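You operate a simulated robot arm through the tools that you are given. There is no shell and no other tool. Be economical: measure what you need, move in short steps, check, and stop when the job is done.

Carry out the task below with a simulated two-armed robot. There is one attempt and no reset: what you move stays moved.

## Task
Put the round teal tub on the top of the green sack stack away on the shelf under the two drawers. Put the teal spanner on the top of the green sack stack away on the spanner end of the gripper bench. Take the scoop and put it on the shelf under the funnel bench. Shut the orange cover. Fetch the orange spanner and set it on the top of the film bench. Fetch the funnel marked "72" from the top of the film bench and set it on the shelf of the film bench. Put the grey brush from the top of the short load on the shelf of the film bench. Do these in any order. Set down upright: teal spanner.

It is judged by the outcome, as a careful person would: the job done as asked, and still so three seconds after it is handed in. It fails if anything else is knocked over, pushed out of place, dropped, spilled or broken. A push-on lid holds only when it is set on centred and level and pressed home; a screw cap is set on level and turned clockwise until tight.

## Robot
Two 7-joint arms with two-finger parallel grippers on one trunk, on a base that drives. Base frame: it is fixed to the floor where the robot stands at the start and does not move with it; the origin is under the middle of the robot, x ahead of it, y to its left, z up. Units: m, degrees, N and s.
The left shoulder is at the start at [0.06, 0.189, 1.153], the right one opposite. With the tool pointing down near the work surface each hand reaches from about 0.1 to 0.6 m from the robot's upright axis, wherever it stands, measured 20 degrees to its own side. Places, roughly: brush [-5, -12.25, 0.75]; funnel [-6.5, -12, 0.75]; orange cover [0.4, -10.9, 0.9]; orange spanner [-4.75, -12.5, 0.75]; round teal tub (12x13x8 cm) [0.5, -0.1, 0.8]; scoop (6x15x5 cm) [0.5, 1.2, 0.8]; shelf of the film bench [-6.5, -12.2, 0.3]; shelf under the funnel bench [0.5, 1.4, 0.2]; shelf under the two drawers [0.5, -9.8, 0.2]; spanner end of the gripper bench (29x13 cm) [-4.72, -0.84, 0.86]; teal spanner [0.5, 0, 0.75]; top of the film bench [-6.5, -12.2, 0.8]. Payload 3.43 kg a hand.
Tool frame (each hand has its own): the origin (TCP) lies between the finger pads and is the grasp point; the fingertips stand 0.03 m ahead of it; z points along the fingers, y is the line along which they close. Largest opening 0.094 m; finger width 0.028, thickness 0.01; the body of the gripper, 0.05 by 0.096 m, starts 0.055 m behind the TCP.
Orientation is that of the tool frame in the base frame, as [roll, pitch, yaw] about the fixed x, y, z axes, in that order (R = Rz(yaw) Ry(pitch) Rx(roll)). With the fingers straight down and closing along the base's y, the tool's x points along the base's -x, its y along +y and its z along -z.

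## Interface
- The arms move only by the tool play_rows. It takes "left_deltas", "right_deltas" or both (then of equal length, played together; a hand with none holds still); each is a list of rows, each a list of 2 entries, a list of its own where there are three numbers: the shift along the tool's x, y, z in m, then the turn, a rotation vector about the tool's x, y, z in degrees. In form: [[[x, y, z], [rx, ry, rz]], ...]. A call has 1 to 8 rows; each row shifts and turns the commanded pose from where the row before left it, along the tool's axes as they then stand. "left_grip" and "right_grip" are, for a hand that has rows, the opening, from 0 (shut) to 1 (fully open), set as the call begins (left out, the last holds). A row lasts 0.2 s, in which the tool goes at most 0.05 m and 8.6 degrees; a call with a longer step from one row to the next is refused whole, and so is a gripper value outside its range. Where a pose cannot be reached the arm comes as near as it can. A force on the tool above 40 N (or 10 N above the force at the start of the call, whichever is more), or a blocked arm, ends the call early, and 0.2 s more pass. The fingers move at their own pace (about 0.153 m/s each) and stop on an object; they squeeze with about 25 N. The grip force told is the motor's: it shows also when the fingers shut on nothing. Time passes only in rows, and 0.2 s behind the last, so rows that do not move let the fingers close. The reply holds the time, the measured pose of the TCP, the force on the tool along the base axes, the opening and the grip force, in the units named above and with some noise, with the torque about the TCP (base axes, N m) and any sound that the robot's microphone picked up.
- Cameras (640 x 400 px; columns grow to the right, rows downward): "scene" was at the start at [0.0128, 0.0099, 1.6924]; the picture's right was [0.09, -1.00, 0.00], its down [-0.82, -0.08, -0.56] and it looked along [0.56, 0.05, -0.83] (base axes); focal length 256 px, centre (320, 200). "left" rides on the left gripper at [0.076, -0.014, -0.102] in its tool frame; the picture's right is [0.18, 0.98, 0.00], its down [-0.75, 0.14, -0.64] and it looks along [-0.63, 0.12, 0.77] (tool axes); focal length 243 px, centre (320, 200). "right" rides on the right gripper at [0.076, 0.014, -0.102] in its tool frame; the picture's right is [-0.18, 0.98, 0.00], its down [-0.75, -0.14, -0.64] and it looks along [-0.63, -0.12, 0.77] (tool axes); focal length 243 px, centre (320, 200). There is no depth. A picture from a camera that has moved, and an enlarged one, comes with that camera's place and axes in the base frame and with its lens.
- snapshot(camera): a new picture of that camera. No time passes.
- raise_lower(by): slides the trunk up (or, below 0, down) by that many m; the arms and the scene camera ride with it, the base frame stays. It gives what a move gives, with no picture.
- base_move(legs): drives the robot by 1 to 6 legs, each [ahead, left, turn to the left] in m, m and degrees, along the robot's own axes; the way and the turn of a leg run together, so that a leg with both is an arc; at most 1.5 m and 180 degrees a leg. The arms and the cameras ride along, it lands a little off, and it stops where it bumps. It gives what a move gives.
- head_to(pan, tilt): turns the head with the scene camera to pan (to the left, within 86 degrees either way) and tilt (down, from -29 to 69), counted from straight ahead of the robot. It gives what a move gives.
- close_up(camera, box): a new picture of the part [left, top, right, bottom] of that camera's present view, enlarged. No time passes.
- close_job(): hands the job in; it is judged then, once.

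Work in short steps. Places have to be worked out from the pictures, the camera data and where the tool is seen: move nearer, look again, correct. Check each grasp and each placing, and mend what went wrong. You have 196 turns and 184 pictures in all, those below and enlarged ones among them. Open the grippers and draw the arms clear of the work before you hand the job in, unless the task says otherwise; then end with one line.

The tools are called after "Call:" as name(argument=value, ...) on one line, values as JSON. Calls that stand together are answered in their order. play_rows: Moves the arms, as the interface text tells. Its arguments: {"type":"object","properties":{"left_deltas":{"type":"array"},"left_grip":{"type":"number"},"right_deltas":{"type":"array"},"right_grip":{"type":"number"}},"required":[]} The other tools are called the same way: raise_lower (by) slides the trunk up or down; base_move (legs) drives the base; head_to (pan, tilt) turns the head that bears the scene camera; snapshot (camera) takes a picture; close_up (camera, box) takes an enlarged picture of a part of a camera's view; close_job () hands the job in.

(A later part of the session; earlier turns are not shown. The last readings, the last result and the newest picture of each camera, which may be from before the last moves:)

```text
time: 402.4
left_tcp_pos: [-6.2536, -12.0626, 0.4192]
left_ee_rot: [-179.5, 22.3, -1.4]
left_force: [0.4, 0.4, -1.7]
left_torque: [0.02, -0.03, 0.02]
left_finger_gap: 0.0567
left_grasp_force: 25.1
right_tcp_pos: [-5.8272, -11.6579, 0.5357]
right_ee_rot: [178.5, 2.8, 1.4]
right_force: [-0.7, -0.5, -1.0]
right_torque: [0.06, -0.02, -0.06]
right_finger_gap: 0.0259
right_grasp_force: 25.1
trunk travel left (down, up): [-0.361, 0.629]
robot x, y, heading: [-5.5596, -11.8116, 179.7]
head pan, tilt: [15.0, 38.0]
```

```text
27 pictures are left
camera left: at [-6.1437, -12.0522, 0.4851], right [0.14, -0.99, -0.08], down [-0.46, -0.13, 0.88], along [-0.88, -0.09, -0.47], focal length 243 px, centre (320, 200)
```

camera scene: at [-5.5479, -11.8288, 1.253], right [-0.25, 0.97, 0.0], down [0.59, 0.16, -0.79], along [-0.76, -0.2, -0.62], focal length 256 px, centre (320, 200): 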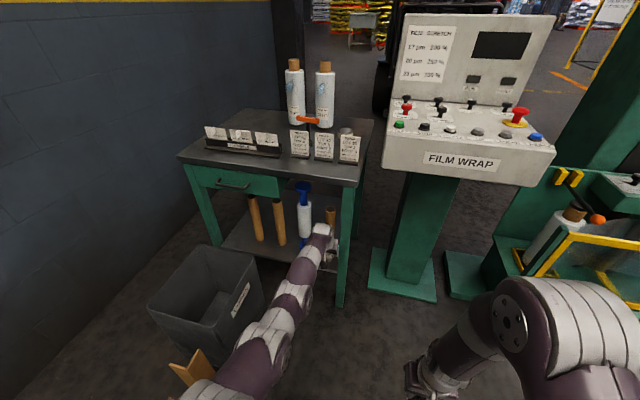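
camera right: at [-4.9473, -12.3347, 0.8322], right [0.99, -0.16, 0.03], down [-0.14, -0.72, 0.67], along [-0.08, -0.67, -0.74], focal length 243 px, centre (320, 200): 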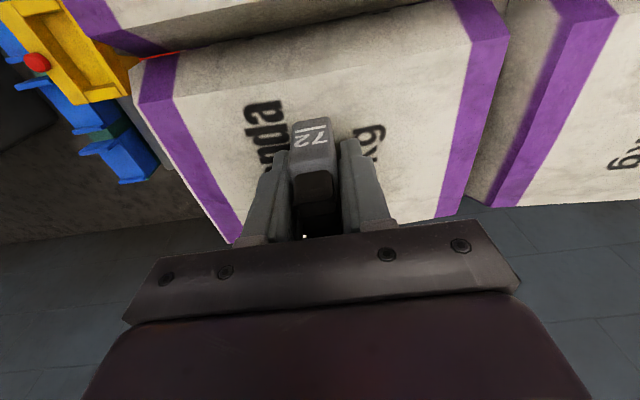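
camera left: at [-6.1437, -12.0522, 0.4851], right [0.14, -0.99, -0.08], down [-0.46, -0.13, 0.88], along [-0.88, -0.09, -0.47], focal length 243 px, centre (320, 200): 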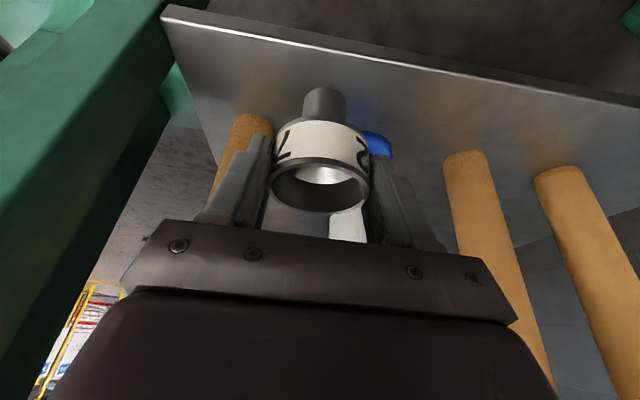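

Strip confirmed: x −6.26…−6.36. Drive 5 cm more (x≈−6.305), then lower.

Call:
base_move(legs=[[0.05, 0, 0]])

Call:
play_rows(left_deltas=[[[0.0076, 0, 0.0185], [0, 0, 0]], [[0.0076, 0, 0.0185], [0, 0, 0]], [[0.0038, 0, 0.0093], [0, 0, 0]]])

Call:
play_rows(left_deltas=[[[0.002, 0, 0.005], [0, 0, 0]], [[0.002, 0, 0.005], [0, 0, 0]]])

```text
time: 403.3
left_tcp_pos: [-6.3023, -12.0629, 0.4184]
left_ee_rot: [-179.5, 22.3, -1.4]
left_force: [-0.7, 0.9, -1.3]
left_torque: [0.02, -0.01, -0.01]
left_finger_gap: 0.0566
left_grasp_force: 25.4
right_tcp_pos: [-5.8772, -11.6573, 0.5368]
right_ee_rot: [178.5, 2.8, 1.4]
right_force: [-0.4, -0.3, -0.9]
right_torque: [-0.02, -0.04, 0.03]
right_finger_gap: 0.0261
right_grasp_force: 25.3
trunk travel left (down, up): [-0.361, 0.629]
robot x, y, heading: [-5.6075, -11.8116, 180.0]
head pan, tilt: [15.0, 38.0]
```

```text
time: 404.1
left_tcp_pos: [-6.2902, -12.0616, 0.3737]
left_ee_rot: [-179.6, 22.4, -1.4]
left_force: [0.1, 0.5, -0.8]
left_torque: [0.01, -0.04, 0.0]
left_finger_gap: 0.0568
left_grasp_force: 25.8
left hand out of reach, approached as far as the arm can: row 2, 3
right_tcp_pos: [-5.8757, -11.6581, 0.5373]
right_ee_rot: [178.5, 2.9, 1.3]
right_force: [-0.1, 0.5, -0.9]
right_torque: [0.0, -0.01, -0.02]
right_finger_gap: 0.026
right_grasp_force: 24.9
trunk travel left (down, up): [-0.361, 0.629]
robot x, y, heading: [-5.6046, -11.808, 179.7]
head pan, tilt: [15.0, 38.0]
```

```text
time: 404.7
left_tcp_pos: [-6.2906, -12.0615, 0.3732]
left_ee_rot: [-179.8, 23.0, -1.4]
left_force: [-4.7, -0.5, 15.8]
left_torque: [-0.09, 0.43, 0.0]
left_finger_gap: 0.0568
left_grasp_force: 25.1
left hand out of reach, approached as far as the arm can: row 2
right_tcp_pos: [-5.8755, -11.6565, 0.5378]
right_ee_rot: [178.5, 3.0, 1.3]
right_force: [0.6, -0.6, -1.2]
right_torque: [-0.01, -0.01, 0.01]
right_finger_gap: 0.0261
right_grasp_force: 25.0
trunk travel left (down, up): [-0.361, 0.629]
robot x, y, heading: [-5.6087, -11.8058, 179.8]
head pan, tilt: [15.0, 38.0]
```

Contact (16 N) at TCP z≈0.373 – the funnel stands on the shelf. Release slightly and withdraw along the tool.

Call:
play_rows(left_deltas=[[[-0.0008, 0, -0.002], [0, 0, 0]], [[0, 0, 0], [0, 0, 0]]])

Call:
play_rows(left_deltas=[[[0, 0, 0], [0, 0, 0]], [[0, 0, 0], [0, 0, 0]], [[0, 0, 0], [0, 0, 0]]], left_grip=0.72)

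Call:
snapshot(camera="left")

```text
time: 405.3
left_tcp_pos: [-6.2889, -12.0609, 0.3737]
left_ee_rot: [-179.7, 22.5, -1.4]
left_force: [-5.3, 2.0, 12.7]
left_torque: [-0.02, 0.55, -0.04]
left_finger_gap: 0.0566
left_grasp_force: 24.9
right_tcp_pos: [-5.8759, -11.6565, 0.5379]
right_ee_rot: [178.5, 2.8, 1.3]
right_force: [0.3, -0.6, -0.9]
right_torque: [-0.03, 0.03, 0.0]
right_finger_gap: 0.026
right_grasp_force: 24.7
trunk travel left (down, up): [-0.361, 0.629]
robot x, y, heading: [-5.6048, -11.8116, 179.8]
head pan, tilt: [15.0, 38.0]
```

```text
time: 406.1
left_tcp_pos: [-6.2888, -12.0616, 0.3715]
left_ee_rot: [-179.6, 22.3, -1.3]
left_force: [-0.4, 1.1, 0.0]
left_torque: [-0.02, -0.04, 0.01]
left_finger_gap: 0.0678
left_grasp_force: 0.1
right_tcp_pos: [-5.8759, -11.6573, 0.5373]
right_ee_rot: [178.4, 2.8, 1.4]
right_force: [-0.2, -0.1, -0.6]
right_torque: [0.0, -0.01, -0.02]
right_finger_gap: 0.0265
right_grasp_force: 24.9
trunk travel left (down, up): [-0.361, 0.629]
robot x, y, heading: [-5.6028, -11.8075, 179.9]
head pan, tilt: [15.0, 38.0]
```

```text
26 pictures are left
camera left: at [-6.1778, -12.0502, 0.4377], right [0.14, -0.99, -0.08], down [-0.46, -0.13, 0.88], along [-0.88, -0.09, -0.47], focal length 243 px, centre (320, 200)
```

left: 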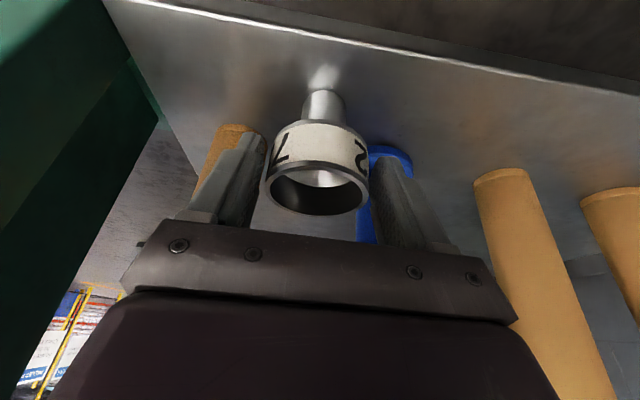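

Funnel 72 stands on the shelf. Withdraw by backing the base straight out.

Call:
base_move(legs=[[-0.3, 0, 0]])

Call:
close_up(camera="scene", box=[160, 60, 420, 300])

```text
time: 408.1
left_tcp_pos: [-5.9868, -12.0634, 0.3735]
left_ee_rot: [-179.7, 22.5, -1.2]
left_force: [-0.2, -0.4, -0.4]
left_torque: [0.01, 0.0, 0.02]
left_finger_gap: 0.0678
left_grasp_force: 0.0
right_tcp_pos: [-5.5755, -11.6586, 0.5367]
right_ee_rot: [178.5, 2.9, 1.5]
right_force: [0.1, 0.6, -1.0]
right_torque: [-0.03, 0.02, -0.01]
right_finger_gap: 0.0261
right_grasp_force: 24.6
trunk travel left (down, up): [-0.361, 0.629]
robot x, y, heading: [-5.3058, -11.8128, 179.7]
head pan, tilt: [15.0, 38.0]
```

```text
1.67 times, centred on (290, 180) of scene
camera zoom: at [-5.3264, -11.8299, 1.2531], right [-0.26, 0.97, 0.0], down [0.59, 0.16, -0.79], along [-0.76, -0.2, -0.62], focal length 426 px, centre (370, 233)
```

zoom: 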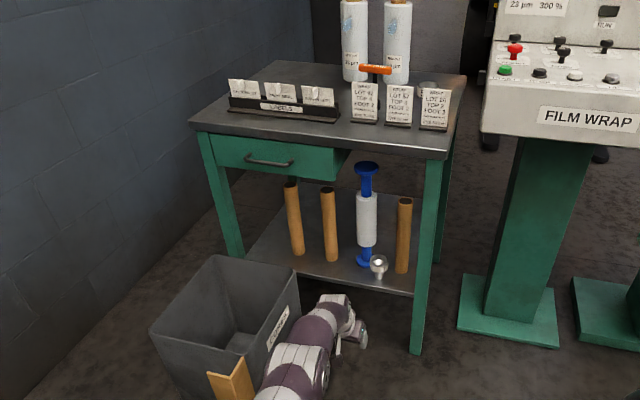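

Funnel done. The brush is in the right hand, but only the left can reach the free strip (y≈−12.2), so I'll set the brush back on the short load and re-grasp it with the left hand. Raise the trunk and drive there.

Call:
raise_lower(by=0.4)

Call:
raise_lower(by=0.06)

Call:
play_rows(left_deltas=[[[0.04, 0, -0.02], [0, 0, 0]], [[0.04, 0, -0.02], [0, 0, 0]], [[0.04, 0, -0.02], [0, 0, 0]], [[0.04, 0, -0.02], [0, 0, 0]], [[0.04, 0, -0.02], [0, 0, 0]]])

Call:
base_move(legs=[[-0.45, 0, 0], [0, 0, 90.3]])

```text
time: 412.0
left_tcp_pos: [-5.9861, -12.0645, 0.772]
left_ee_rot: [-179.6, 22.5, -1.3]
left_force: [0.8, -0.4, -0.3]
left_torque: [-0.03, 0.02, 0.01]
left_finger_gap: 0.0676
left_grasp_force: 0.0
right_tcp_pos: [-5.5751, -11.6603, 0.9372]
right_ee_rot: [178.5, 2.9, 1.4]
right_force: [-0.8, -0.4, -1.1]
right_torque: [-0.02, 0.0, 0.01]
right_finger_gap: 0.0262
right_grasp_force: 25.7
trunk travel left (down, up): [-0.761, 0.229]
robot x, y, heading: [-5.3061, -11.8109, 179.6]
head pan, tilt: [15.0, 38.0]
```

```text
time: 413.0
left_tcp_pos: [-5.986, -12.0645, 0.831]
left_ee_rot: [-179.5, 22.4, -1.2]
left_force: [-0.4, 0.1, 0.1]
left_torque: [0.01, 0.0, 0.01]
left_finger_gap: 0.0677
left_grasp_force: 0.1
right_tcp_pos: [-5.576, -11.661, 0.9971]
right_ee_rot: [178.5, 2.9, 1.5]
right_force: [-0.5, 0.3, -1.4]
right_torque: [0.01, -0.02, 0.01]
right_finger_gap: 0.0262
right_grasp_force: 25.1
trunk travel left (down, up): [-0.821, 0.169]
robot x, y, heading: [-5.3051, -11.8098, 179.5]
head pan, tilt: [15.0, 38.0]
```

```text
time: 414.2
left_tcp_pos: [-5.7618, -12.0703, 0.8508]
left_ee_rot: [-179.8, 22.6, -1.2]
left_force: [-0.5, 0.1, -0.5]
left_torque: [0.0, 0.05, 0.0]
left_finger_gap: 0.0678
left_grasp_force: 0.1
right_tcp_pos: [-5.5751, -11.6602, 0.9976]
right_ee_rot: [178.5, 2.9, 1.5]
right_force: [0.4, -0.1, -1.6]
right_torque: [0.0, 0.01, 0.0]
right_finger_gap: 0.0262
right_grasp_force: 25.2
trunk travel left (down, up): [-0.821, 0.169]
robot x, y, heading: [-5.3051, -11.8101, 179.5]
head pan, tilt: [15.0, 38.0]
```

```text
time: 420.7
left_tcp_pos: [-4.5968, -12.2699, 0.8486]
left_ee_rot: [-179.7, 22.4, 89.1]
left_force: [0.0, -0.6, 0.1]
left_torque: [0.0, 0.01, -0.01]
left_finger_gap: 0.0677
left_grasp_force: 0.1
right_tcp_pos: [-5.0066, -12.0851, 0.997]
right_ee_rot: [178.5, 3.0, 91.9]
right_force: [0.6, -0.7, -0.5]
right_torque: [-0.01, -0.01, -0.02]
right_finger_gap: 0.0261
right_grasp_force: 25.4
trunk travel left (down, up): [-0.821, 0.169]
robot x, y, heading: [-4.8553, -11.8159, -89.6]
head pan, tilt: [15.0, 38.0]
```

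Robot is back at the short load. Move the right hand to the brush's original spot and lower.

Call:
play_rows(right_deltas=[[[-0.04, 0.006, 0.012], [0, 0, 0]], [[-0.04, 0.006, 0.012], [0, 0, 0]], [[-0.04, 0.006, 0.012], [0, 0, 0]], [[-0.04, 0.006, 0.012], [0, 0, 0]], [[-0.04, 0.006, 0.012], [0, 0, 0]], [[-0.04, 0.006, 0.02], [0, 0, 0]], [[-0.04, 0.006, 0.025], [0, 0, 0]], [[-0.035, 0.006, 0.03], [0, 0, 0]]])

Call:
play_rows(right_deltas=[[[0, 0, 0.03], [0, 0, 0]], [[0, 0, 0.03], [0, 0, 0]], [[0, 0, 0.02], [0, 0, 0]]])

Call:
snapshot(camera="right")

```text
time: 422.5
left_tcp_pos: [-4.5969, -12.2719, 0.8475]
left_ee_rot: [-179.8, 22.3, 89.1]
left_force: [-0.2, 0.1, 0.9]
left_torque: [0.02, -0.01, 0.0]
left_finger_gap: 0.0678
left_grasp_force: 0.1
right_tcp_pos: [-4.9473, -12.4063, 0.8786]
right_ee_rot: [178.6, 2.8, 91.7]
right_force: [0.1, -1.4, -0.9]
right_torque: [0.05, 0.04, 0.02]
right_finger_gap: 0.0258
right_grasp_force: 25.1
trunk travel left (down, up): [-0.821, 0.169]
robot x, y, heading: [-4.8569, -11.8094, -89.9]
head pan, tilt: [15.0, 38.0]
```

```text
time: 423.3
left_tcp_pos: [-4.5958, -12.2717, 0.8488]
left_ee_rot: [-179.7, 22.5, 89.1]
left_force: [-0.3, -0.2, 0.9]
left_torque: [0.0, -0.02, -0.04]
left_finger_gap: 0.0677
left_grasp_force: 0.0
right_tcp_pos: [-4.945, -12.4092, 0.8003]
right_ee_rot: [178.5, 3.0, 91.7]
right_force: [0.7, 0.0, -0.9]
right_torque: [0.02, 0.02, 0.01]
right_finger_gap: 0.0261
right_grasp_force: 25.0
trunk travel left (down, up): [-0.821, 0.169]
robot x, y, heading: [-4.857, -11.8129, -89.8]
head pan, tilt: [15.0, 38.0]
```

```text
24 pictures are left
camera right: at [-4.936, -12.3283, 0.8982], right [0.99, -0.15, 0.04], down [-0.13, -0.73, 0.68], along [-0.08, -0.67, -0.74], focal length 243 px, centre (320, 200)
```

right: 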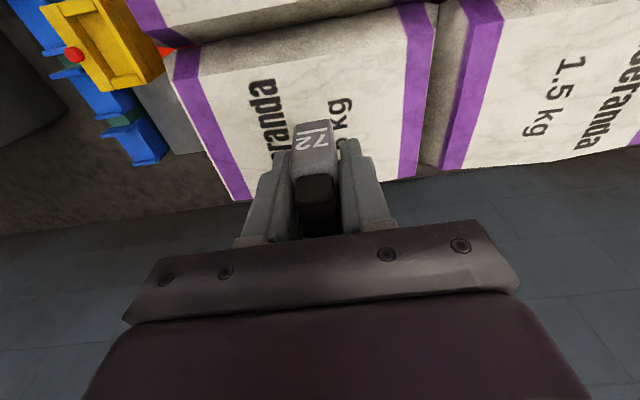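

Call:
play_rows(right_deltas=[[[0.001, -0.006, 0.02], [0, 0, 0]], [[0.001, 0, 0.02], [0, 0, 0]], [[0, 0, 0.014], [0, 0, 0]], [[0, 0, 0.006], [0, 0, 0]], [[0, 0, 0.004], [0, 0, 0]]])

Call:
play_rows(right_deltas=[[[0, 0, 0.003], [0, 0, 0]]])

```text
time: 424.5
left_tcp_pos: [-4.5964, -12.2713, 0.8486]
left_ee_rot: [-179.6, 22.4, 89.1]
left_force: [0.1, -0.3, 0.8]
left_torque: [-0.01, 0.02, 0.0]
left_finger_gap: 0.068
left_grasp_force: 0.1
right_tcp_pos: [-4.9508, -12.3997, 0.7595]
right_ee_rot: [178.6, 2.9, 92.0]
right_force: [-0.5, 0.2, -1.7]
right_torque: [0.0, -0.01, -0.02]
right_finger_gap: 0.0259
right_grasp_force: 25.2
right hand out of reach, approached as far as the arm can: row 2, 3, 4
trunk travel left (down, up): [-0.821, 0.169]
robot x, y, heading: [-4.859, -11.814, -89.9]
head pan, tilt: [15.0, 38.0]
```

```text
time: 424.9
left_tcp_pos: [-4.5957, -12.2708, 0.8479]
left_ee_rot: [-179.7, 22.3, 89.0]
left_force: [0.9, 0.7, 0.0]
left_torque: [-0.01, 0.04, 0.06]
left_finger_gap: 0.0679
left_grasp_force: 0.1
right_tcp_pos: [-4.9511, -12.397, 0.7567]
right_ee_rot: [178.4, 2.8, 92.0]
right_force: [0.6, 0.5, -1.2]
right_torque: [0.06, 0.02, 0.0]
right_finger_gap: 0.0258
right_grasp_force: 24.9
right hand out of reach, approached as far as the arm can: row 1
trunk travel left (down, up): [-0.821, 0.169]
robot x, y, heading: [-4.856, -11.8158, -89.9]
head pan, tilt: [15.0, 38.0]
```

Slightly out of reach; drive 3 cm ahead and finish lowering.

Call:
base_move(legs=[[0.03, 0, 0]])

Call:
play_rows(right_deltas=[[[0.008, 0, 0.01], [0, 0, 0]], [[0.005, 0, 0.007], [0, 0, 0]]])

Call:
play_rows(right_deltas=[[[0, 0, 0.004], [0, 0, 0]]])

```text
time: 425.8
left_tcp_pos: [-4.5965, -12.2983, 0.8497]
left_ee_rot: [-179.7, 22.5, 89.1]
left_force: [0.4, 0.4, 0.6]
left_torque: [0.01, -0.01, 0.0]
left_finger_gap: 0.0678
left_grasp_force: 0.0
right_tcp_pos: [-4.9508, -12.4258, 0.7597]
right_ee_rot: [178.5, 3.0, 91.8]
right_force: [0.5, 0.6, -1.1]
right_torque: [0.01, 0.02, -0.01]
right_finger_gap: 0.0259
right_grasp_force: 24.6
trunk travel left (down, up): [-0.821, 0.169]
robot x, y, heading: [-4.8579, -11.8472, -89.8]
head pan, tilt: [15.0, 38.0]
```

```text
time: 426.4
left_tcp_pos: [-4.595, -12.3007, 0.8471]
left_ee_rot: [-179.6, 22.3, 89.1]
left_force: [0.1, 0.4, 0.6]
left_torque: [-0.02, 0.0, -0.01]
left_finger_gap: 0.0678
left_grasp_force: 0.1
right_tcp_pos: [-4.9502, -12.4154, 0.7394]
right_ee_rot: [178.5, 2.8, 91.8]
right_force: [0.3, -0.4, -1.3]
right_torque: [0.02, 0.02, 0.0]
right_finger_gap: 0.0261
right_grasp_force: 25.3
trunk travel left (down, up): [-0.821, 0.169]
robot x, y, heading: [-4.8581, -11.8431, -89.6]
head pan, tilt: [15.0, 38.0]
```

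```text
time: 426.8
left_tcp_pos: [-4.5959, -12.3011, 0.8494]
left_ee_rot: [-179.6, 22.4, 89.1]
left_force: [0.5, -0.4, -0.4]
left_torque: [-0.02, -0.02, 0.0]
left_finger_gap: 0.0677
left_grasp_force: 0.2
right_tcp_pos: [-4.9494, -12.4218, 0.7485]
right_ee_rot: [178.4, 2.9, 92.0]
right_force: [-0.4, -0.5, -0.1]
right_torque: [0.03, -0.02, -0.01]
right_finger_gap: 0.026
right_grasp_force: 24.9
trunk travel left (down, up): [-0.821, 0.169]
robot x, y, heading: [-4.8563, -11.8432, -89.9]
head pan, tilt: [15.0, 38.0]
```

Call:
play_rows(right_deltas=[[[0.008, 0, 0.008], [0, 0, 0]], [[0.004, 0, 0.006], [0, 0, 0]], [[0, 0, 0], [0, 0, 0]]])

```text
time: 427.3
left_tcp_pos: [-4.5959, -12.3009, 0.8472]
left_ee_rot: [-179.6, 22.3, 89.0]
left_force: [-0.5, -1.0, -1.0]
left_torque: [0.0, 0.01, 0.02]
left_finger_gap: 0.0676
left_grasp_force: 0.0
right_tcp_pos: [-4.9422, -12.4496, 0.776]
right_ee_rot: [178.0, 7.0, 91.8]
right_force: [-0.2, -0.7, -1.5]
right_torque: [0.04, -0.01, -0.01]
right_finger_gap: 0.026
right_grasp_force: 25.1
trunk travel left (down, up): [-0.821, 0.169]
robot x, y, heading: [-4.8537, -11.8452, -89.7]
head pan, tilt: [15.0, 38.0]
stopped in row 2 (right hand): the arm was blocked; the commanded pose is now the measured one
```

The arm is near its stretch limit; retract it a bit and use the trunk for the lowering instead.

Call:
play_rows(right_deltas=[[[0.02, 0, -0.01], [0, 4, 0]], [[0.02, 0, 0], [0, 0, 0]], [[0.01, -0.006, 0], [0, 0, 0]]])

Call:
raise_lower(by=-0.03)

```text
time: 428.1
left_tcp_pos: [-4.5971, -12.3007, 0.8473]
left_ee_rot: [-179.7, 22.4, 89.2]
left_force: [0.5, 0.7, -0.5]
left_torque: [0.0, -0.01, 0.02]
left_finger_gap: 0.0681
left_grasp_force: 0.0
right_tcp_pos: [-4.9518, -12.3982, 0.7809]
right_ee_rot: [177.9, 2.8, 91.8]
right_force: [-0.5, 0.2, 0.3]
right_torque: [0.05, 0.0, -0.04]
right_finger_gap: 0.0259
right_grasp_force: 25.3
trunk travel left (down, up): [-0.821, 0.169]
robot x, y, heading: [-4.8593, -11.8454, -89.8]
head pan, tilt: [15.0, 38.0]
```

```text
time: 428.8
left_tcp_pos: [-4.5959, -12.3011, 0.8193]
left_ee_rot: [-179.7, 22.4, 89.1]
left_force: [-0.4, 0.2, 0.5]
left_torque: [0.03, 0.02, -0.02]
left_finger_gap: 0.0678
left_grasp_force: 0.0
right_tcp_pos: [-4.953, -12.3988, 0.7514]
right_ee_rot: [178.0, 2.8, 92.0]
right_force: [0.0, -0.8, -1.2]
right_torque: [0.02, 0.04, -0.02]
right_finger_gap: 0.0259
right_grasp_force: 24.1
trunk travel left (down, up): [-0.791, 0.199]
robot x, y, heading: [-4.859, -11.8466, -89.9]
head pan, tilt: [15.0, 38.0]
```

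Call:
raise_lower(by=-0.013)

Call:
raise_lower(by=-0.005)

```text
time: 429.4
left_tcp_pos: [-4.597, -12.3008, 0.8059]
left_ee_rot: [-179.7, 22.4, 89.1]
left_force: [0.1, 0.3, -0.7]
left_torque: [0.03, 0.02, 0.0]
left_finger_gap: 0.0677
left_grasp_force: 0.2
right_tcp_pos: [-4.952, -12.3986, 0.7376]
right_ee_rot: [177.9, 2.9, 91.9]
right_force: [-0.9, -0.3, -0.9]
right_torque: [0.03, -0.03, -0.03]
right_finger_gap: 0.0261
right_grasp_force: 24.6
trunk travel left (down, up): [-0.778, 0.212]
robot x, y, heading: [-4.8571, -11.8459, -89.9]
head pan, tilt: [15.0, 38.0]
```

```text
time: 430.0
left_tcp_pos: [-4.5961, -12.3006, 0.8006]
left_ee_rot: [-179.6, 22.4, 89.2]
left_force: [-0.1, 0.3, -0.3]
left_torque: [0.03, -0.01, -0.01]
left_finger_gap: 0.0676
left_grasp_force: 0.0
right_tcp_pos: [-4.9524, -12.4, 0.7349]
right_ee_rot: [177.9, 3.3, 91.9]
right_force: [-0.6, -0.7, 13.3]
right_torque: [-0.4, 0.13, 0.02]
right_finger_gap: 0.0258
right_grasp_force: 25.6
trunk travel left (down, up): [-0.773, 0.217]
robot x, y, heading: [-4.857, -11.8493, -89.7]
head pan, tilt: [15.0, 38.0]
```

Contact at 13 N. Release, lift via the trunk, then retract the right hand.

Call:
play_rows(right_deltas=[[[0, 0, 0], [0, 0, 0]], [[0, 0, 0], [0, 0, 0]], [[0, 0, 0], [0, 0, 0]]], right_grip=0.6)

Call:
raise_lower(by=0.12)

Call:
play_rows(right_deltas=[[[0.045, 0, -0.02], [0, 0, 0]], [[0.045, 0, -0.02], [0, 0, 0]], [[0.045, 0, -0.02], [0, 0, 0]], [[0.045, 0, -0.02], [0, 0, 0]], [[0.045, 0, -0.02], [0, 0, 0]], [[0.03, 0, 0], [0, 0, 0]]])

Call:
base_move(legs=[[0, -0.2, 0]])

Call:
snapshot(camera="left")

```text
time: 430.8
left_tcp_pos: [-4.5962, -12.3013, 0.8018]
left_ee_rot: [-179.7, 22.5, 89.2]
left_force: [0.3, 0.4, 0.0]
left_torque: [-0.03, -0.01, -0.02]
left_finger_gap: 0.0677
left_grasp_force: 0.1
right_tcp_pos: [-4.9521, -12.3987, 0.7328]
right_ee_rot: [177.8, 2.8, 91.9]
right_force: [-0.3, -0.4, 0.1]
right_torque: [0.04, -0.01, 0.0]
right_finger_gap: 0.0564
right_grasp_force: 0.0
trunk travel left (down, up): [-0.773, 0.217]
robot x, y, heading: [-4.858, -11.8443, -89.9]
head pan, tilt: [15.0, 38.0]
```

```text
time: 432.3
left_tcp_pos: [-4.5964, -12.3011, 0.9193]
left_ee_rot: [-179.6, 22.3, 89.2]
left_force: [-0.6, -0.9, -0.2]
left_torque: [0.02, 0.02, -0.02]
left_finger_gap: 0.0675
left_grasp_force: 0.1
right_tcp_pos: [-4.952, -12.3996, 0.8529]
right_ee_rot: [177.8, 2.8, 92.0]
right_force: [0.1, -0.1, -0.8]
right_torque: [0.0, 0.04, -0.01]
right_finger_gap: 0.0563
right_grasp_force: 0.1
trunk travel left (down, up): [-0.893, 0.097]
robot x, y, heading: [-4.8603, -11.8429, -90.0]
head pan, tilt: [15.0, 38.0]
```

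```text
time: 433.7
left_tcp_pos: [-4.5967, -12.2994, 0.9211]
left_ee_rot: [-179.8, 22.4, 89.2]
left_force: [0.0, -0.1, 0.5]
left_torque: [-0.01, 0.03, -0.01]
left_finger_gap: 0.0679
left_grasp_force: 0.1
right_tcp_pos: [-4.9626, -12.1364, 0.9394]
right_ee_rot: [177.9, 2.8, 91.9]
right_force: [-0.3, -0.2, -0.3]
right_torque: [-0.04, -0.02, -0.01]
right_finger_gap: 0.0563
right_grasp_force: 0.0
trunk travel left (down, up): [-0.893, 0.097]
robot x, y, heading: [-4.8562, -11.8465, -89.3]
head pan, tilt: [15.0, 38.0]
```

```text
time: 435.3
left_tcp_pos: [-4.7982, -12.3023, 0.9199]
left_ee_rot: [-179.6, 22.4, 89.0]
left_force: [0.2, 0.5, 0.0]
left_torque: [-0.01, 0.01, 0.0]
left_finger_gap: 0.0678
left_grasp_force: 0.0
right_tcp_pos: [-5.1623, -12.1397, 0.9403]
right_ee_rot: [177.9, 2.9, 91.7]
right_force: [0.1, 0.0, -0.3]
right_torque: [0.0, 0.0, 0.03]
right_finger_gap: 0.0564
right_grasp_force: 0.1
trunk travel left (down, up): [-0.893, 0.097]
robot x, y, heading: [-5.0593, -11.8467, -90.0]
head pan, tilt: [15.0, 38.0]
```

```text
23 pictures are left
camera left: at [-4.8078, -12.1922, 0.9862], right [0.99, 0.15, -0.08], down [0.14, -0.46, 0.88], along [0.1, -0.88, -0.47], focal length 243 px, centre (320, 200)
```

left: 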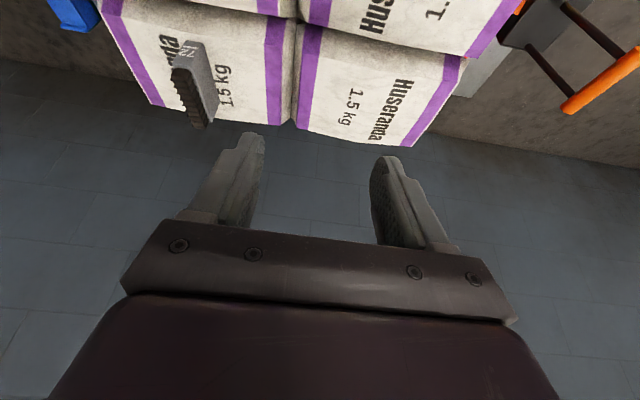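

Brush is set at handle ≈[−4.955,−12.383]. Drive right 0.157 m so the left hand lines up and lower to just above it.

Call:
base_move(legs=[[0, -0.157, 0]])

Call:
play_rows(left_deltas=[[[-0.0113, 0, 0.037], [0, 0, 0]], [[-0.0113, 0, 0.037], [0, 0, 0]], [[-0.0113, 0, 0.037], [0, 0, 0]], [[-0.0113, 0, 0.037], [0, 0, 0]]], left_grip=0.5)

Call:
snapshot(camera="left")

```text
time: 436.7
left_tcp_pos: [-4.9535, -12.3025, 0.92]
left_ee_rot: [-179.6, 22.3, 88.9]
left_force: [0.2, 0.1, 0.2]
left_torque: [0.02, 0.02, 0.02]
left_finger_gap: 0.0677
left_grasp_force: 0.1
right_tcp_pos: [-5.3192, -12.1386, 0.9401]
right_ee_rot: [178.1, 3.0, 91.7]
right_force: [0.5, 0.2, 0.7]
right_torque: [0.01, 0.01, -0.02]
right_finger_gap: 0.0566
right_grasp_force: 0.0
trunk travel left (down, up): [-0.893, 0.097]
robot x, y, heading: [-5.2144, -11.8464, -90.1]
head pan, tilt: [15.0, 38.0]
```

```text
time: 437.7
left_tcp_pos: [-4.9555, -12.4016, 0.8002]
left_ee_rot: [-179.6, 22.3, 89.0]
left_force: [0.3, 0.1, -0.6]
left_torque: [-0.02, 0.03, 0.01]
left_finger_gap: 0.0468
left_grasp_force: 0.0
right_tcp_pos: [-5.3182, -12.1399, 0.9393]
right_ee_rot: [178.0, 2.8, 91.6]
right_force: [0.1, 0.2, 0.2]
right_torque: [-0.02, 0.0, -0.01]
right_finger_gap: 0.0563
right_grasp_force: 0.0
trunk travel left (down, up): [-0.893, 0.097]
robot x, y, heading: [-5.2155, -11.8452, -90.0]
head pan, tilt: [15.0, 38.0]
```

```text
22 pictures are left
camera left: at [-4.9658, -12.2927, 0.8659], right [0.99, 0.15, -0.08], down [0.14, -0.46, 0.88], along [0.1, -0.88, -0.47], focal length 243 px, centre (320, 200)
```

left: 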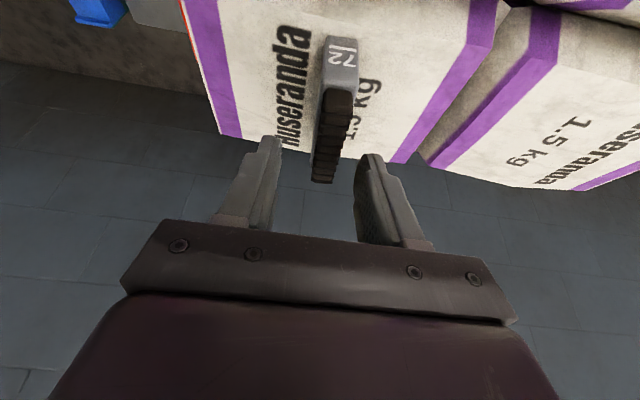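

Aligned; shift 7 mm and descend, last part by trunk.

Call:
play_rows(left_deltas=[[[0.0076, 0.0035, 0.0185], [0, 0, 0]], [[0.0076, 0.0035, 0.0185], [0, 0, 0]]])

Call:
raise_lower(by=-0.02)

Call:
play_rows(left_deltas=[[[0, 0, 0], [0, 0, 0]], [[0, 0, 0], [0, 0, 0]], [[0, 0, 0], [0, 0, 0]]], left_grip=0)

```text
time: 438.3
left_tcp_pos: [-4.9491, -12.4035, 0.761]
left_ee_rot: [-179.6, 22.4, 89.1]
left_force: [1.1, -0.2, 0.3]
left_torque: [0.02, 0.04, -0.01]
left_finger_gap: 0.047
left_grasp_force: 0.0
right_tcp_pos: [-5.3192, -12.1408, 0.9401]
right_ee_rot: [177.9, 2.8, 91.8]
right_force: [0.2, 0.5, 0.0]
right_torque: [-0.01, -0.01, -0.03]
right_finger_gap: 0.0565
right_grasp_force: 0.1
trunk travel left (down, up): [-0.893, 0.097]
robot x, y, heading: [-5.2147, -11.8418, -90.1]
head pan, tilt: [15.0, 38.0]
```

```text
time: 438.9
left_tcp_pos: [-4.9501, -12.4006, 0.7423]
left_ee_rot: [-179.7, 22.4, 88.9]
left_force: [0.0, 0.4, 0.5]
left_torque: [0.04, 0.0, 0.0]
left_finger_gap: 0.0469
left_grasp_force: 0.0
right_tcp_pos: [-5.3194, -12.1389, 0.919]
right_ee_rot: [178.0, 2.8, 91.7]
right_force: [0.1, 0.2, -1.2]
right_torque: [-0.01, 0.0, 0.01]
right_finger_gap: 0.0564
right_grasp_force: 0.0
trunk travel left (down, up): [-0.873, 0.117]
robot x, y, heading: [-5.2119, -11.8444, -89.8]
head pan, tilt: [15.0, 38.0]
```

```text
time: 439.7
left_tcp_pos: [-4.9494, -12.4001, 0.7422]
left_ee_rot: [-179.7, 22.4, 89.1]
left_force: [-0.1, 0.8, 2.7]
left_torque: [-0.03, 0.01, 0.03]
left_finger_gap: 0.0256
left_grasp_force: 24.8
right_tcp_pos: [-5.3199, -12.1394, 0.9196]
right_ee_rot: [177.9, 2.9, 91.6]
right_force: [-0.9, 0.3, 0.3]
right_torque: [0.01, 0.01, 0.01]
right_finger_gap: 0.0565
right_grasp_force: 0.0
trunk travel left (down, up): [-0.873, 0.117]
robot x, y, heading: [-5.2161, -11.8453, -90.1]
head pan, tilt: [15.0, 38.0]
```

Gripped. Lift with the trunk and check.

Call:
raise_lower(by=0.1)

Call:
snapshot(camera="left")

```text
time: 441.1
left_tcp_pos: [-4.9501, -12.4002, 0.8416]
left_ee_rot: [-179.7, 22.4, 89.0]
left_force: [0.1, 0.0, -0.3]
left_torque: [0.04, -0.01, 0.01]
left_finger_gap: 0.0261
left_grasp_force: 25.0
right_tcp_pos: [-5.3193, -12.1394, 1.0189]
right_ee_rot: [178.0, 2.9, 91.7]
right_force: [0.6, -0.4, 0.6]
right_torque: [0.02, 0.05, 0.0]
right_finger_gap: 0.0564
right_grasp_force: 0.0
trunk travel left (down, up): [-0.973, 0.017]
robot x, y, heading: [-5.2161, -11.8492, -89.8]
head pan, tilt: [15.0, 38.0]
```

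```text
21 pictures are left
camera left: at [-4.9607, -12.2912, 0.9075], right [0.99, 0.15, -0.08], down [0.14, -0.46, 0.88], along [0.1, -0.88, -0.47], focal length 243 px, centre (320, 200)
```

left: 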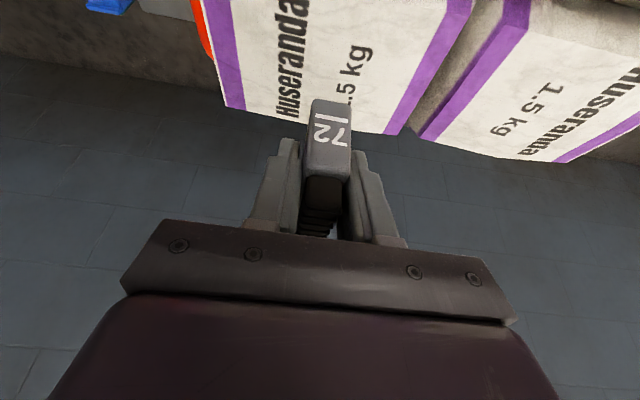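

Held well. Back off, turn to face the bench, and adjust the hand's lateral offset before lowering.

Call:
base_move(legs=[[-0.4, 0, 0], [0, 0, -90]])

Call:
play_rows(left_deltas=[[[-0.0116, 0.028, 0.0048], [0, 0, 0]], [[-0.0116, 0.028, 0.0048], [0, 0, 0]], [[-0.0116, 0.028, 0.0048], [0, 0, 0]], [[-0.0116, 0.028, 0.0048], [0, 0, 0]]])

Call:
raise_lower(by=-0.4)

```text
time: 447.3
left_tcp_pos: [-5.762, -11.7245, 0.8427]
left_ee_rot: [-179.8, 22.4, 0.5]
left_force: [-0.5, -0.8, -1.3]
left_torque: [-0.02, -0.01, -0.01]
left_finger_gap: 0.026
left_grasp_force: 24.4
right_tcp_pos: [-5.5113, -11.3472, 1.0201]
right_ee_rot: [177.9, 2.8, 3.2]
right_force: [-0.2, -0.3, 1.1]
right_torque: [0.01, -0.02, 0.01]
right_finger_gap: 0.0564
right_grasp_force: 0.1
trunk travel left (down, up): [-0.973, 0.017]
robot x, y, heading: [-5.2144, -11.4462, -178.4]
head pan, tilt: [15.0, 38.0]
```

```text
time: 448.3
left_tcp_pos: [-5.78, -11.7791, 0.8411]
left_ee_rot: [-178.9, 20.5, -0.2]
left_force: [-0.3, -0.3, -0.4]
left_torque: [0.01, -0.06, -0.01]
left_finger_gap: 0.0263
left_grasp_force: 24.4
left hand out of reach, approached as far as the arm can: row 3, 4
right_tcp_pos: [-5.5098, -11.3475, 1.0194]
right_ee_rot: [177.9, 2.9, 3.2]
right_force: [0.5, -0.3, 0.1]
right_torque: [-0.01, 0.01, -0.01]
right_finger_gap: 0.0565
right_grasp_force: 0.0
trunk travel left (down, up): [-0.973, 0.017]
robot x, y, heading: [-5.2136, -11.449, -178.7]
head pan, tilt: [15.0, 38.0]
```

```text
time: 452.1
left_tcp_pos: [-5.8109, -11.8001, 0.4742]
left_ee_rot: [179.5, 24.6, 0.3]
left_force: [0.0, 0.2, -1.0]
left_torque: [0.04, 0.0, -0.02]
left_finger_gap: 0.0261
left_grasp_force: 24.2
right_tcp_pos: [-5.5109, -11.3476, 0.6194]
right_ee_rot: [177.9, 2.9, 3.2]
right_force: [0.4, -0.1, -0.6]
right_torque: [0.03, -0.02, 0.0]
right_finger_gap: 0.0563
right_grasp_force: 0.1
trunk travel left (down, up): [-0.573, 0.417]
robot x, y, heading: [-5.2142, -11.4432, -178.3]
head pan, tilt: [15.0, 38.0]
```

The hand offset is good (ahead ≈0.6, left ≈0.34). To avoid the boards, drive forward at y≈−11.74 first, then shift left in front of the shelf.

Call:
base_move(legs=[[0, 0, -1.7], [0, 0.3, 0], [0.355, 0, 0]])

Call:
snapshot(camera="scene")

```text
time: 456.4
left_tcp_pos: [-6.1802, -12.0863, 0.477]
left_ee_rot: [179.2, 25.3, -1.4]
left_force: [0.2, 0.1, -1.2]
left_torque: [0.04, 0.01, 0.0]
left_finger_gap: 0.026
left_grasp_force: 25.5
right_tcp_pos: [-5.8642, -11.641, 0.6206]
right_ee_rot: [177.9, 2.7, 1.8]
right_force: [-0.2, 0.2, 0.4]
right_torque: [-0.03, 0.0, 0.04]
right_finger_gap: 0.0562
right_grasp_force: 0.0
trunk travel left (down, up): [-0.573, 0.417]
robot x, y, heading: [-5.5684, -11.7482, -180.0]
head pan, tilt: [15.0, 38.0]
```

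```text
20 pictures are left
camera scene: at [-5.5924, -11.7648, 1.465], right [-0.26, 0.97, 0.0], down [0.6, 0.16, -0.79], along [-0.76, -0.2, -0.62], focal length 256 px, centre (320, 200)
```

scene: 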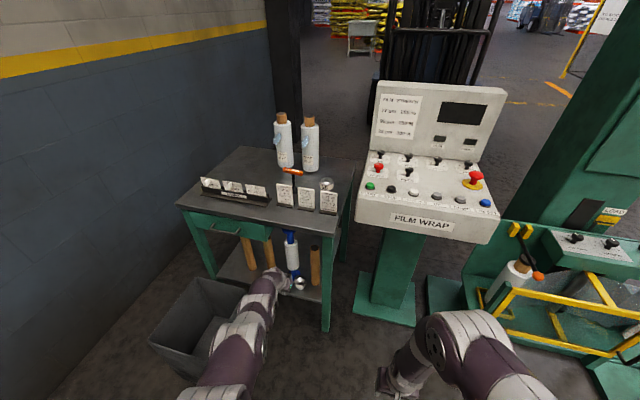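

Good. Shift left 0.11 m so the brush lines up with the gap between tube and roll, then check with the hand camera.

Call:
base_move(legs=[[0, 0.11, 0]])

Call:
raise_lower(by=-0.08)

Call:
snapshot(camera="left")

```text
time: 457.6
left_tcp_pos: [-6.1828, -12.1937, 0.4792]
left_ee_rot: [179.2, 25.5, -1.4]
left_force: [0.3, 0.3, -1.7]
left_torque: [0.0, -0.04, 0.02]
left_finger_gap: 0.026
left_grasp_force: 25.4
right_tcp_pos: [-5.8642, -11.7486, 0.6208]
right_ee_rot: [178.0, 2.9, 1.7]
right_force: [-0.3, -0.3, -0.4]
right_torque: [0.02, -0.01, 0.01]
right_finger_gap: 0.0565
right_grasp_force: 0.0
trunk travel left (down, up): [-0.573, 0.417]
robot x, y, heading: [-5.5675, -11.8512, -180.1]
head pan, tilt: [15.0, 38.0]
```

```text
time: 458.8
left_tcp_pos: [-6.1837, -12.1931, 0.4023]
left_ee_rot: [179.1, 25.7, -1.5]
left_force: [-0.5, 0.8, -0.6]
left_torque: [0.02, -0.1, -0.02]
left_finger_gap: 0.026
left_grasp_force: 25.2
right_tcp_pos: [-5.862, -11.7475, 0.5397]
right_ee_rot: [177.9, 2.9, 1.8]
right_force: [0.2, 0.9, 0.1]
right_torque: [0.02, -0.03, 0.01]
right_finger_gap: 0.0565
right_grasp_force: 0.1
trunk travel left (down, up): [-0.493, 0.497]
robot x, y, heading: [-5.5666, -11.853, -179.9]
head pan, tilt: [15.0, 38.0]
```

```text
19 pictures are left
camera left: at [-6.0696, -12.1806, 0.4616], right [0.15, -0.99, -0.07], down [-0.4, -0.12, 0.91], along [-0.9, -0.11, -0.42], focal length 243 px, centre (320, 200)
```

left: 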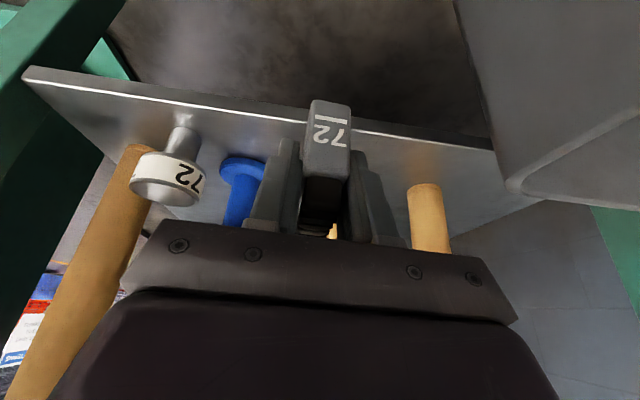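

The gap centre is ≈y −12.175; brush is at −12.193. Shift 1.7 cm right, lower 4 cm, and drive 0.1 m in.

Call:
base_move(legs=[[0, -0.017, 0]])

Call:
raise_lower(by=-0.04)

Call:
base_move(legs=[[0.1, 0, 0]])

Call:
snapshot(camera="left")

```text
time: 459.6
left_tcp_pos: [-6.1837, -12.1778, 0.4029]
left_ee_rot: [179.0, 25.7, -1.5]
left_force: [-0.3, -0.1, -0.4]
left_torque: [-0.02, -0.02, -0.02]
left_finger_gap: 0.0261
left_grasp_force: 24.6
right_tcp_pos: [-5.8636, -11.7292, 0.5402]
right_ee_rot: [177.8, 2.9, 1.8]
right_force: [-0.3, 0.4, 0.4]
right_torque: [-0.06, -0.02, 0.02]
right_finger_gap: 0.0564
right_grasp_force: 0.1
trunk travel left (down, up): [-0.493, 0.497]
robot x, y, heading: [-5.5679, -11.8338, -180.0]
head pan, tilt: [15.0, 38.0]
```

```text
time: 460.4
left_tcp_pos: [-6.1846, -12.1774, 0.3639]
left_ee_rot: [179.0, 25.8, -1.5]
left_force: [0.4, 0.1, -0.6]
left_torque: [0.03, 0.0, 0.01]
left_finger_gap: 0.026
left_grasp_force: 25.5
right_tcp_pos: [-5.8647, -11.7311, 0.5005]
right_ee_rot: [177.9, 2.9, 1.8]
right_force: [0.4, 0.2, 0.9]
right_torque: [0.0, -0.04, -0.02]
right_finger_gap: 0.0564
right_grasp_force: 0.1
trunk travel left (down, up): [-0.453, 0.537]
robot x, y, heading: [-5.5724, -11.8363, -180.0]
head pan, tilt: [15.0, 38.0]
```

```text
time: 461.5
left_tcp_pos: [-6.2838, -12.1788, 0.3621]
left_ee_rot: [179.1, 25.6, -1.5]
left_force: [-0.4, 0.4, -1.1]
left_torque: [-0.02, -0.01, 0.02]
left_finger_gap: 0.0257
left_grasp_force: 24.8
right_tcp_pos: [-5.9642, -11.7323, 0.4998]
right_ee_rot: [177.8, 2.8, 2.0]
right_force: [-1.1, -0.7, -0.4]
right_torque: [0.01, -0.01, 0.01]
right_finger_gap: 0.0565
right_grasp_force: 0.0
trunk travel left (down, up): [-0.453, 0.537]
robot x, y, heading: [-5.6703, -11.8344, -179.9]
head pan, tilt: [15.0, 38.0]
```

```text
18 pictures are left
camera left: at [-6.1698, -12.1648, 0.4212], right [0.15, -0.99, -0.07], down [-0.4, -0.12, 0.91], along [-0.9, -0.11, -0.42], focal length 243 px, centre (320, 200)
```

left: 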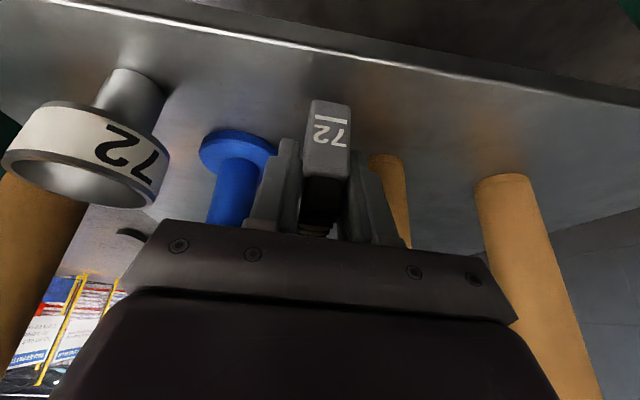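

No contact with neighbours. Lower with the trunk in small steps.

Call:
raise_lower(by=-0.012)

Call:
raise_lower(by=-0.006)

```text
time: 462.1
left_tcp_pos: [-6.2843, -12.177, 0.3505]
left_ee_rot: [179.2, 25.8, -1.3]
left_force: [0.6, -0.1, -1.3]
left_torque: [0.01, -0.08, -0.03]
left_finger_gap: 0.0261
left_grasp_force: 24.6
right_tcp_pos: [-5.9639, -11.7315, 0.4872]
right_ee_rot: [177.9, 2.9, 1.8]
right_force: [-0.4, -0.2, 0.2]
right_torque: [0.01, 0.0, -0.01]
right_finger_gap: 0.0564
right_grasp_force: 0.0
trunk travel left (down, up): [-0.441, 0.549]
robot x, y, heading: [-5.6696, -11.8368, -179.9]
head pan, tilt: [15.0, 38.0]
```

```text
time: 462.7
left_tcp_pos: [-6.2847, -12.1775, 0.3445]
left_ee_rot: [179.1, 25.8, -1.5]
left_force: [0.8, 0.2, -0.6]
left_torque: [0.02, -0.03, -0.01]
left_finger_gap: 0.0262
left_grasp_force: 24.8
right_tcp_pos: [-5.9637, -11.73, 0.4818]
right_ee_rot: [177.9, 2.8, 1.9]
right_force: [0.1, 0.0, 0.2]
right_torque: [-0.01, 0.0, 0.0]
right_finger_gap: 0.0563
right_grasp_force: 0.1
trunk travel left (down, up): [-0.435, 0.555]
robot x, y, heading: [-5.6695, -11.8346, -179.6]
head pan, tilt: [15.0, 38.0]
```

Call:
raise_lower(by=-0.005)

Call:
raise_lower(by=-0.004)

```text
time: 463.2
left_tcp_pos: [-6.2841, -12.1782, 0.3428]
left_ee_rot: [178.8, 26.0, -1.5]
left_force: [0.9, -1.8, 17.1]
left_torque: [0.01, -0.43, -0.04]
left_finger_gap: 0.0261
left_grasp_force: 25.2
right_tcp_pos: [-5.9623, -11.7297, 0.4768]
right_ee_rot: [177.9, 3.0, 1.9]
right_force: [0.9, -0.3, 0.3]
right_torque: [0.03, -0.02, 0.02]
right_finger_gap: 0.0563
right_grasp_force: 0.2
trunk travel left (down, up): [-0.43, 0.56]
robot x, y, heading: [-5.6698, -11.8347, -179.8]
head pan, tilt: [15.0, 38.0]
```

```text
time: 463.8
left_tcp_pos: [-6.2868, -12.1774, 0.3396]
left_ee_rot: [178.8, 26.1, -1.6]
left_force: [-6.6, -3.0, 18.5]
left_torque: [0.04, -0.18, -0.02]
left_finger_gap: 0.026
left_grasp_force: 24.9
right_tcp_pos: [-5.9632, -11.7293, 0.4727]
right_ee_rot: [177.9, 3.0, 1.7]
right_force: [-0.1, 0.8, -0.1]
right_torque: [-0.04, 0.0, 0.03]
right_finger_gap: 0.0562
right_grasp_force: 0.1
trunk travel left (down, up): [-0.426, 0.564]
robot x, y, heading: [-5.6694, -11.8356, -179.9]
head pan, tilt: [15.0, 38.0]
```

Brush rests on the shelf. Open a little, raise slightly, and back out.

Call:
play_rows(left_deltas=[[[0, 0, 0], [0, 0, 0]], [[0, 0, 0], [0, 0, 0]], [[0, 0, 0], [0, 0, 0]]], left_grip=0.45)

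Call:
raise_lower(by=0.07)

Call:
snapshot(camera="left")

```text
time: 464.6
left_tcp_pos: [-6.2833, -12.1777, 0.3339]
left_ee_rot: [179.0, 25.6, -1.4]
left_force: [-0.3, -0.3, 0.4]
left_torque: [-0.01, -0.03, -0.03]
left_finger_gap: 0.0425
left_grasp_force: 0.1
right_tcp_pos: [-5.9646, -11.7303, 0.4714]
right_ee_rot: [177.8, 2.9, 1.9]
right_force: [0.2, 0.1, 0.4]
right_torque: [-0.02, -0.01, -0.02]
right_finger_gap: 0.0564
right_grasp_force: 0.1
trunk travel left (down, up): [-0.426, 0.564]
robot x, y, heading: [-5.6713, -11.8398, -179.9]
head pan, tilt: [15.0, 38.0]
```

```text
time: 465.6
left_tcp_pos: [-6.2831, -12.179, 0.4059]
left_ee_rot: [179.1, 25.8, -1.4]
left_force: [0.6, 0.0, 0.5]
left_torque: [-0.01, 0.05, 0.05]
left_finger_gap: 0.0425
left_grasp_force: 0.0
right_tcp_pos: [-5.9642, -11.7318, 0.5426]
right_ee_rot: [177.9, 2.8, 1.9]
right_force: [0.5, -0.4, -0.5]
right_torque: [0.01, 0.03, -0.01]
right_finger_gap: 0.0563
right_grasp_force: 0.0
trunk travel left (down, up): [-0.496, 0.494]
robot x, y, heading: [-5.6677, -11.8355, -179.6]
head pan, tilt: [15.0, 38.0]
```

```text
17 pictures are left
camera left: at [-6.1695, -12.1648, 0.4648], right [0.15, -0.99, -0.07], down [-0.4, -0.12, 0.91], along [-0.9, -0.11, -0.42], focal length 243 px, centre (320, 200)
```

left: 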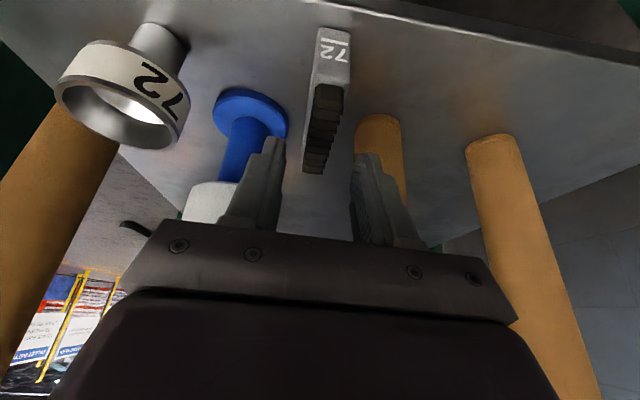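

Brush stands safely on the shelf. Back out along the same path and take a final look at the bench.

Call:
base_move(legs=[[-0.11, 0, 0], [0, -0.1, 0], [-0.4, 0, 0]])

Call:
snapshot(camera="scene")

Call:
close_up(camera="scene", box=[220, 100, 380, 260])

```text
time: 469.6
left_tcp_pos: [-5.7758, -12.0785, 0.4058]
left_ee_rot: [179.1, 25.8, -1.2]
left_force: [-0.6, 0.3, 0.6]
left_torque: [-0.01, -0.01, 0.0]
left_finger_gap: 0.0423
left_grasp_force: 0.1
right_tcp_pos: [-5.4565, -11.6315, 0.5432]
right_ee_rot: [177.9, 2.9, 2.1]
right_force: [0.5, 0.3, 0.3]
right_torque: [0.01, 0.03, 0.03]
right_finger_gap: 0.0564
right_grasp_force: 0.1
trunk travel left (down, up): [-0.496, 0.494]
robot x, y, heading: [-5.1595, -11.7326, -179.7]
head pan, tilt: [15.0, 38.0]
```

```text
16 pictures are left
camera scene: at [-5.1834, -11.7541, 1.3881], right [-0.26, 0.96, 0.0], down [0.59, 0.16, -0.79], along [-0.76, -0.21, -0.62], focal length 256 px, centre (320, 200)
```

scene: 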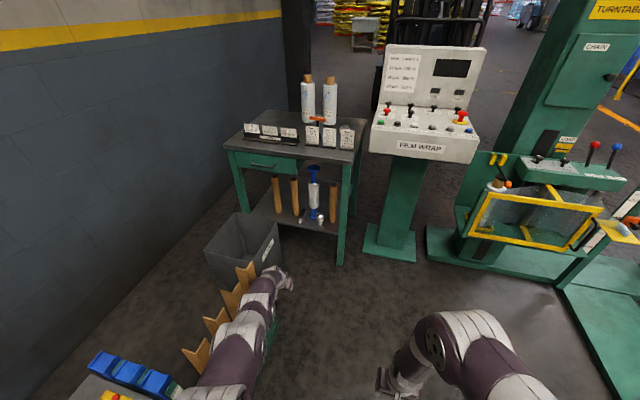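

```text
2.50 times, centred on (300, 180) of scene
camera zoom: at [-5.1834, -11.7541, 1.3881], right [-0.26, 0.96, 0.0], down [0.59, 0.16, -0.79], along [-0.76, -0.21, -0.62], focal length 639 px, centre (370, 250)
```

zoom: 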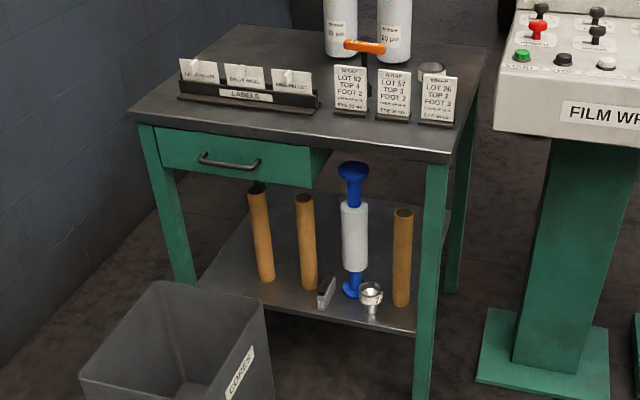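

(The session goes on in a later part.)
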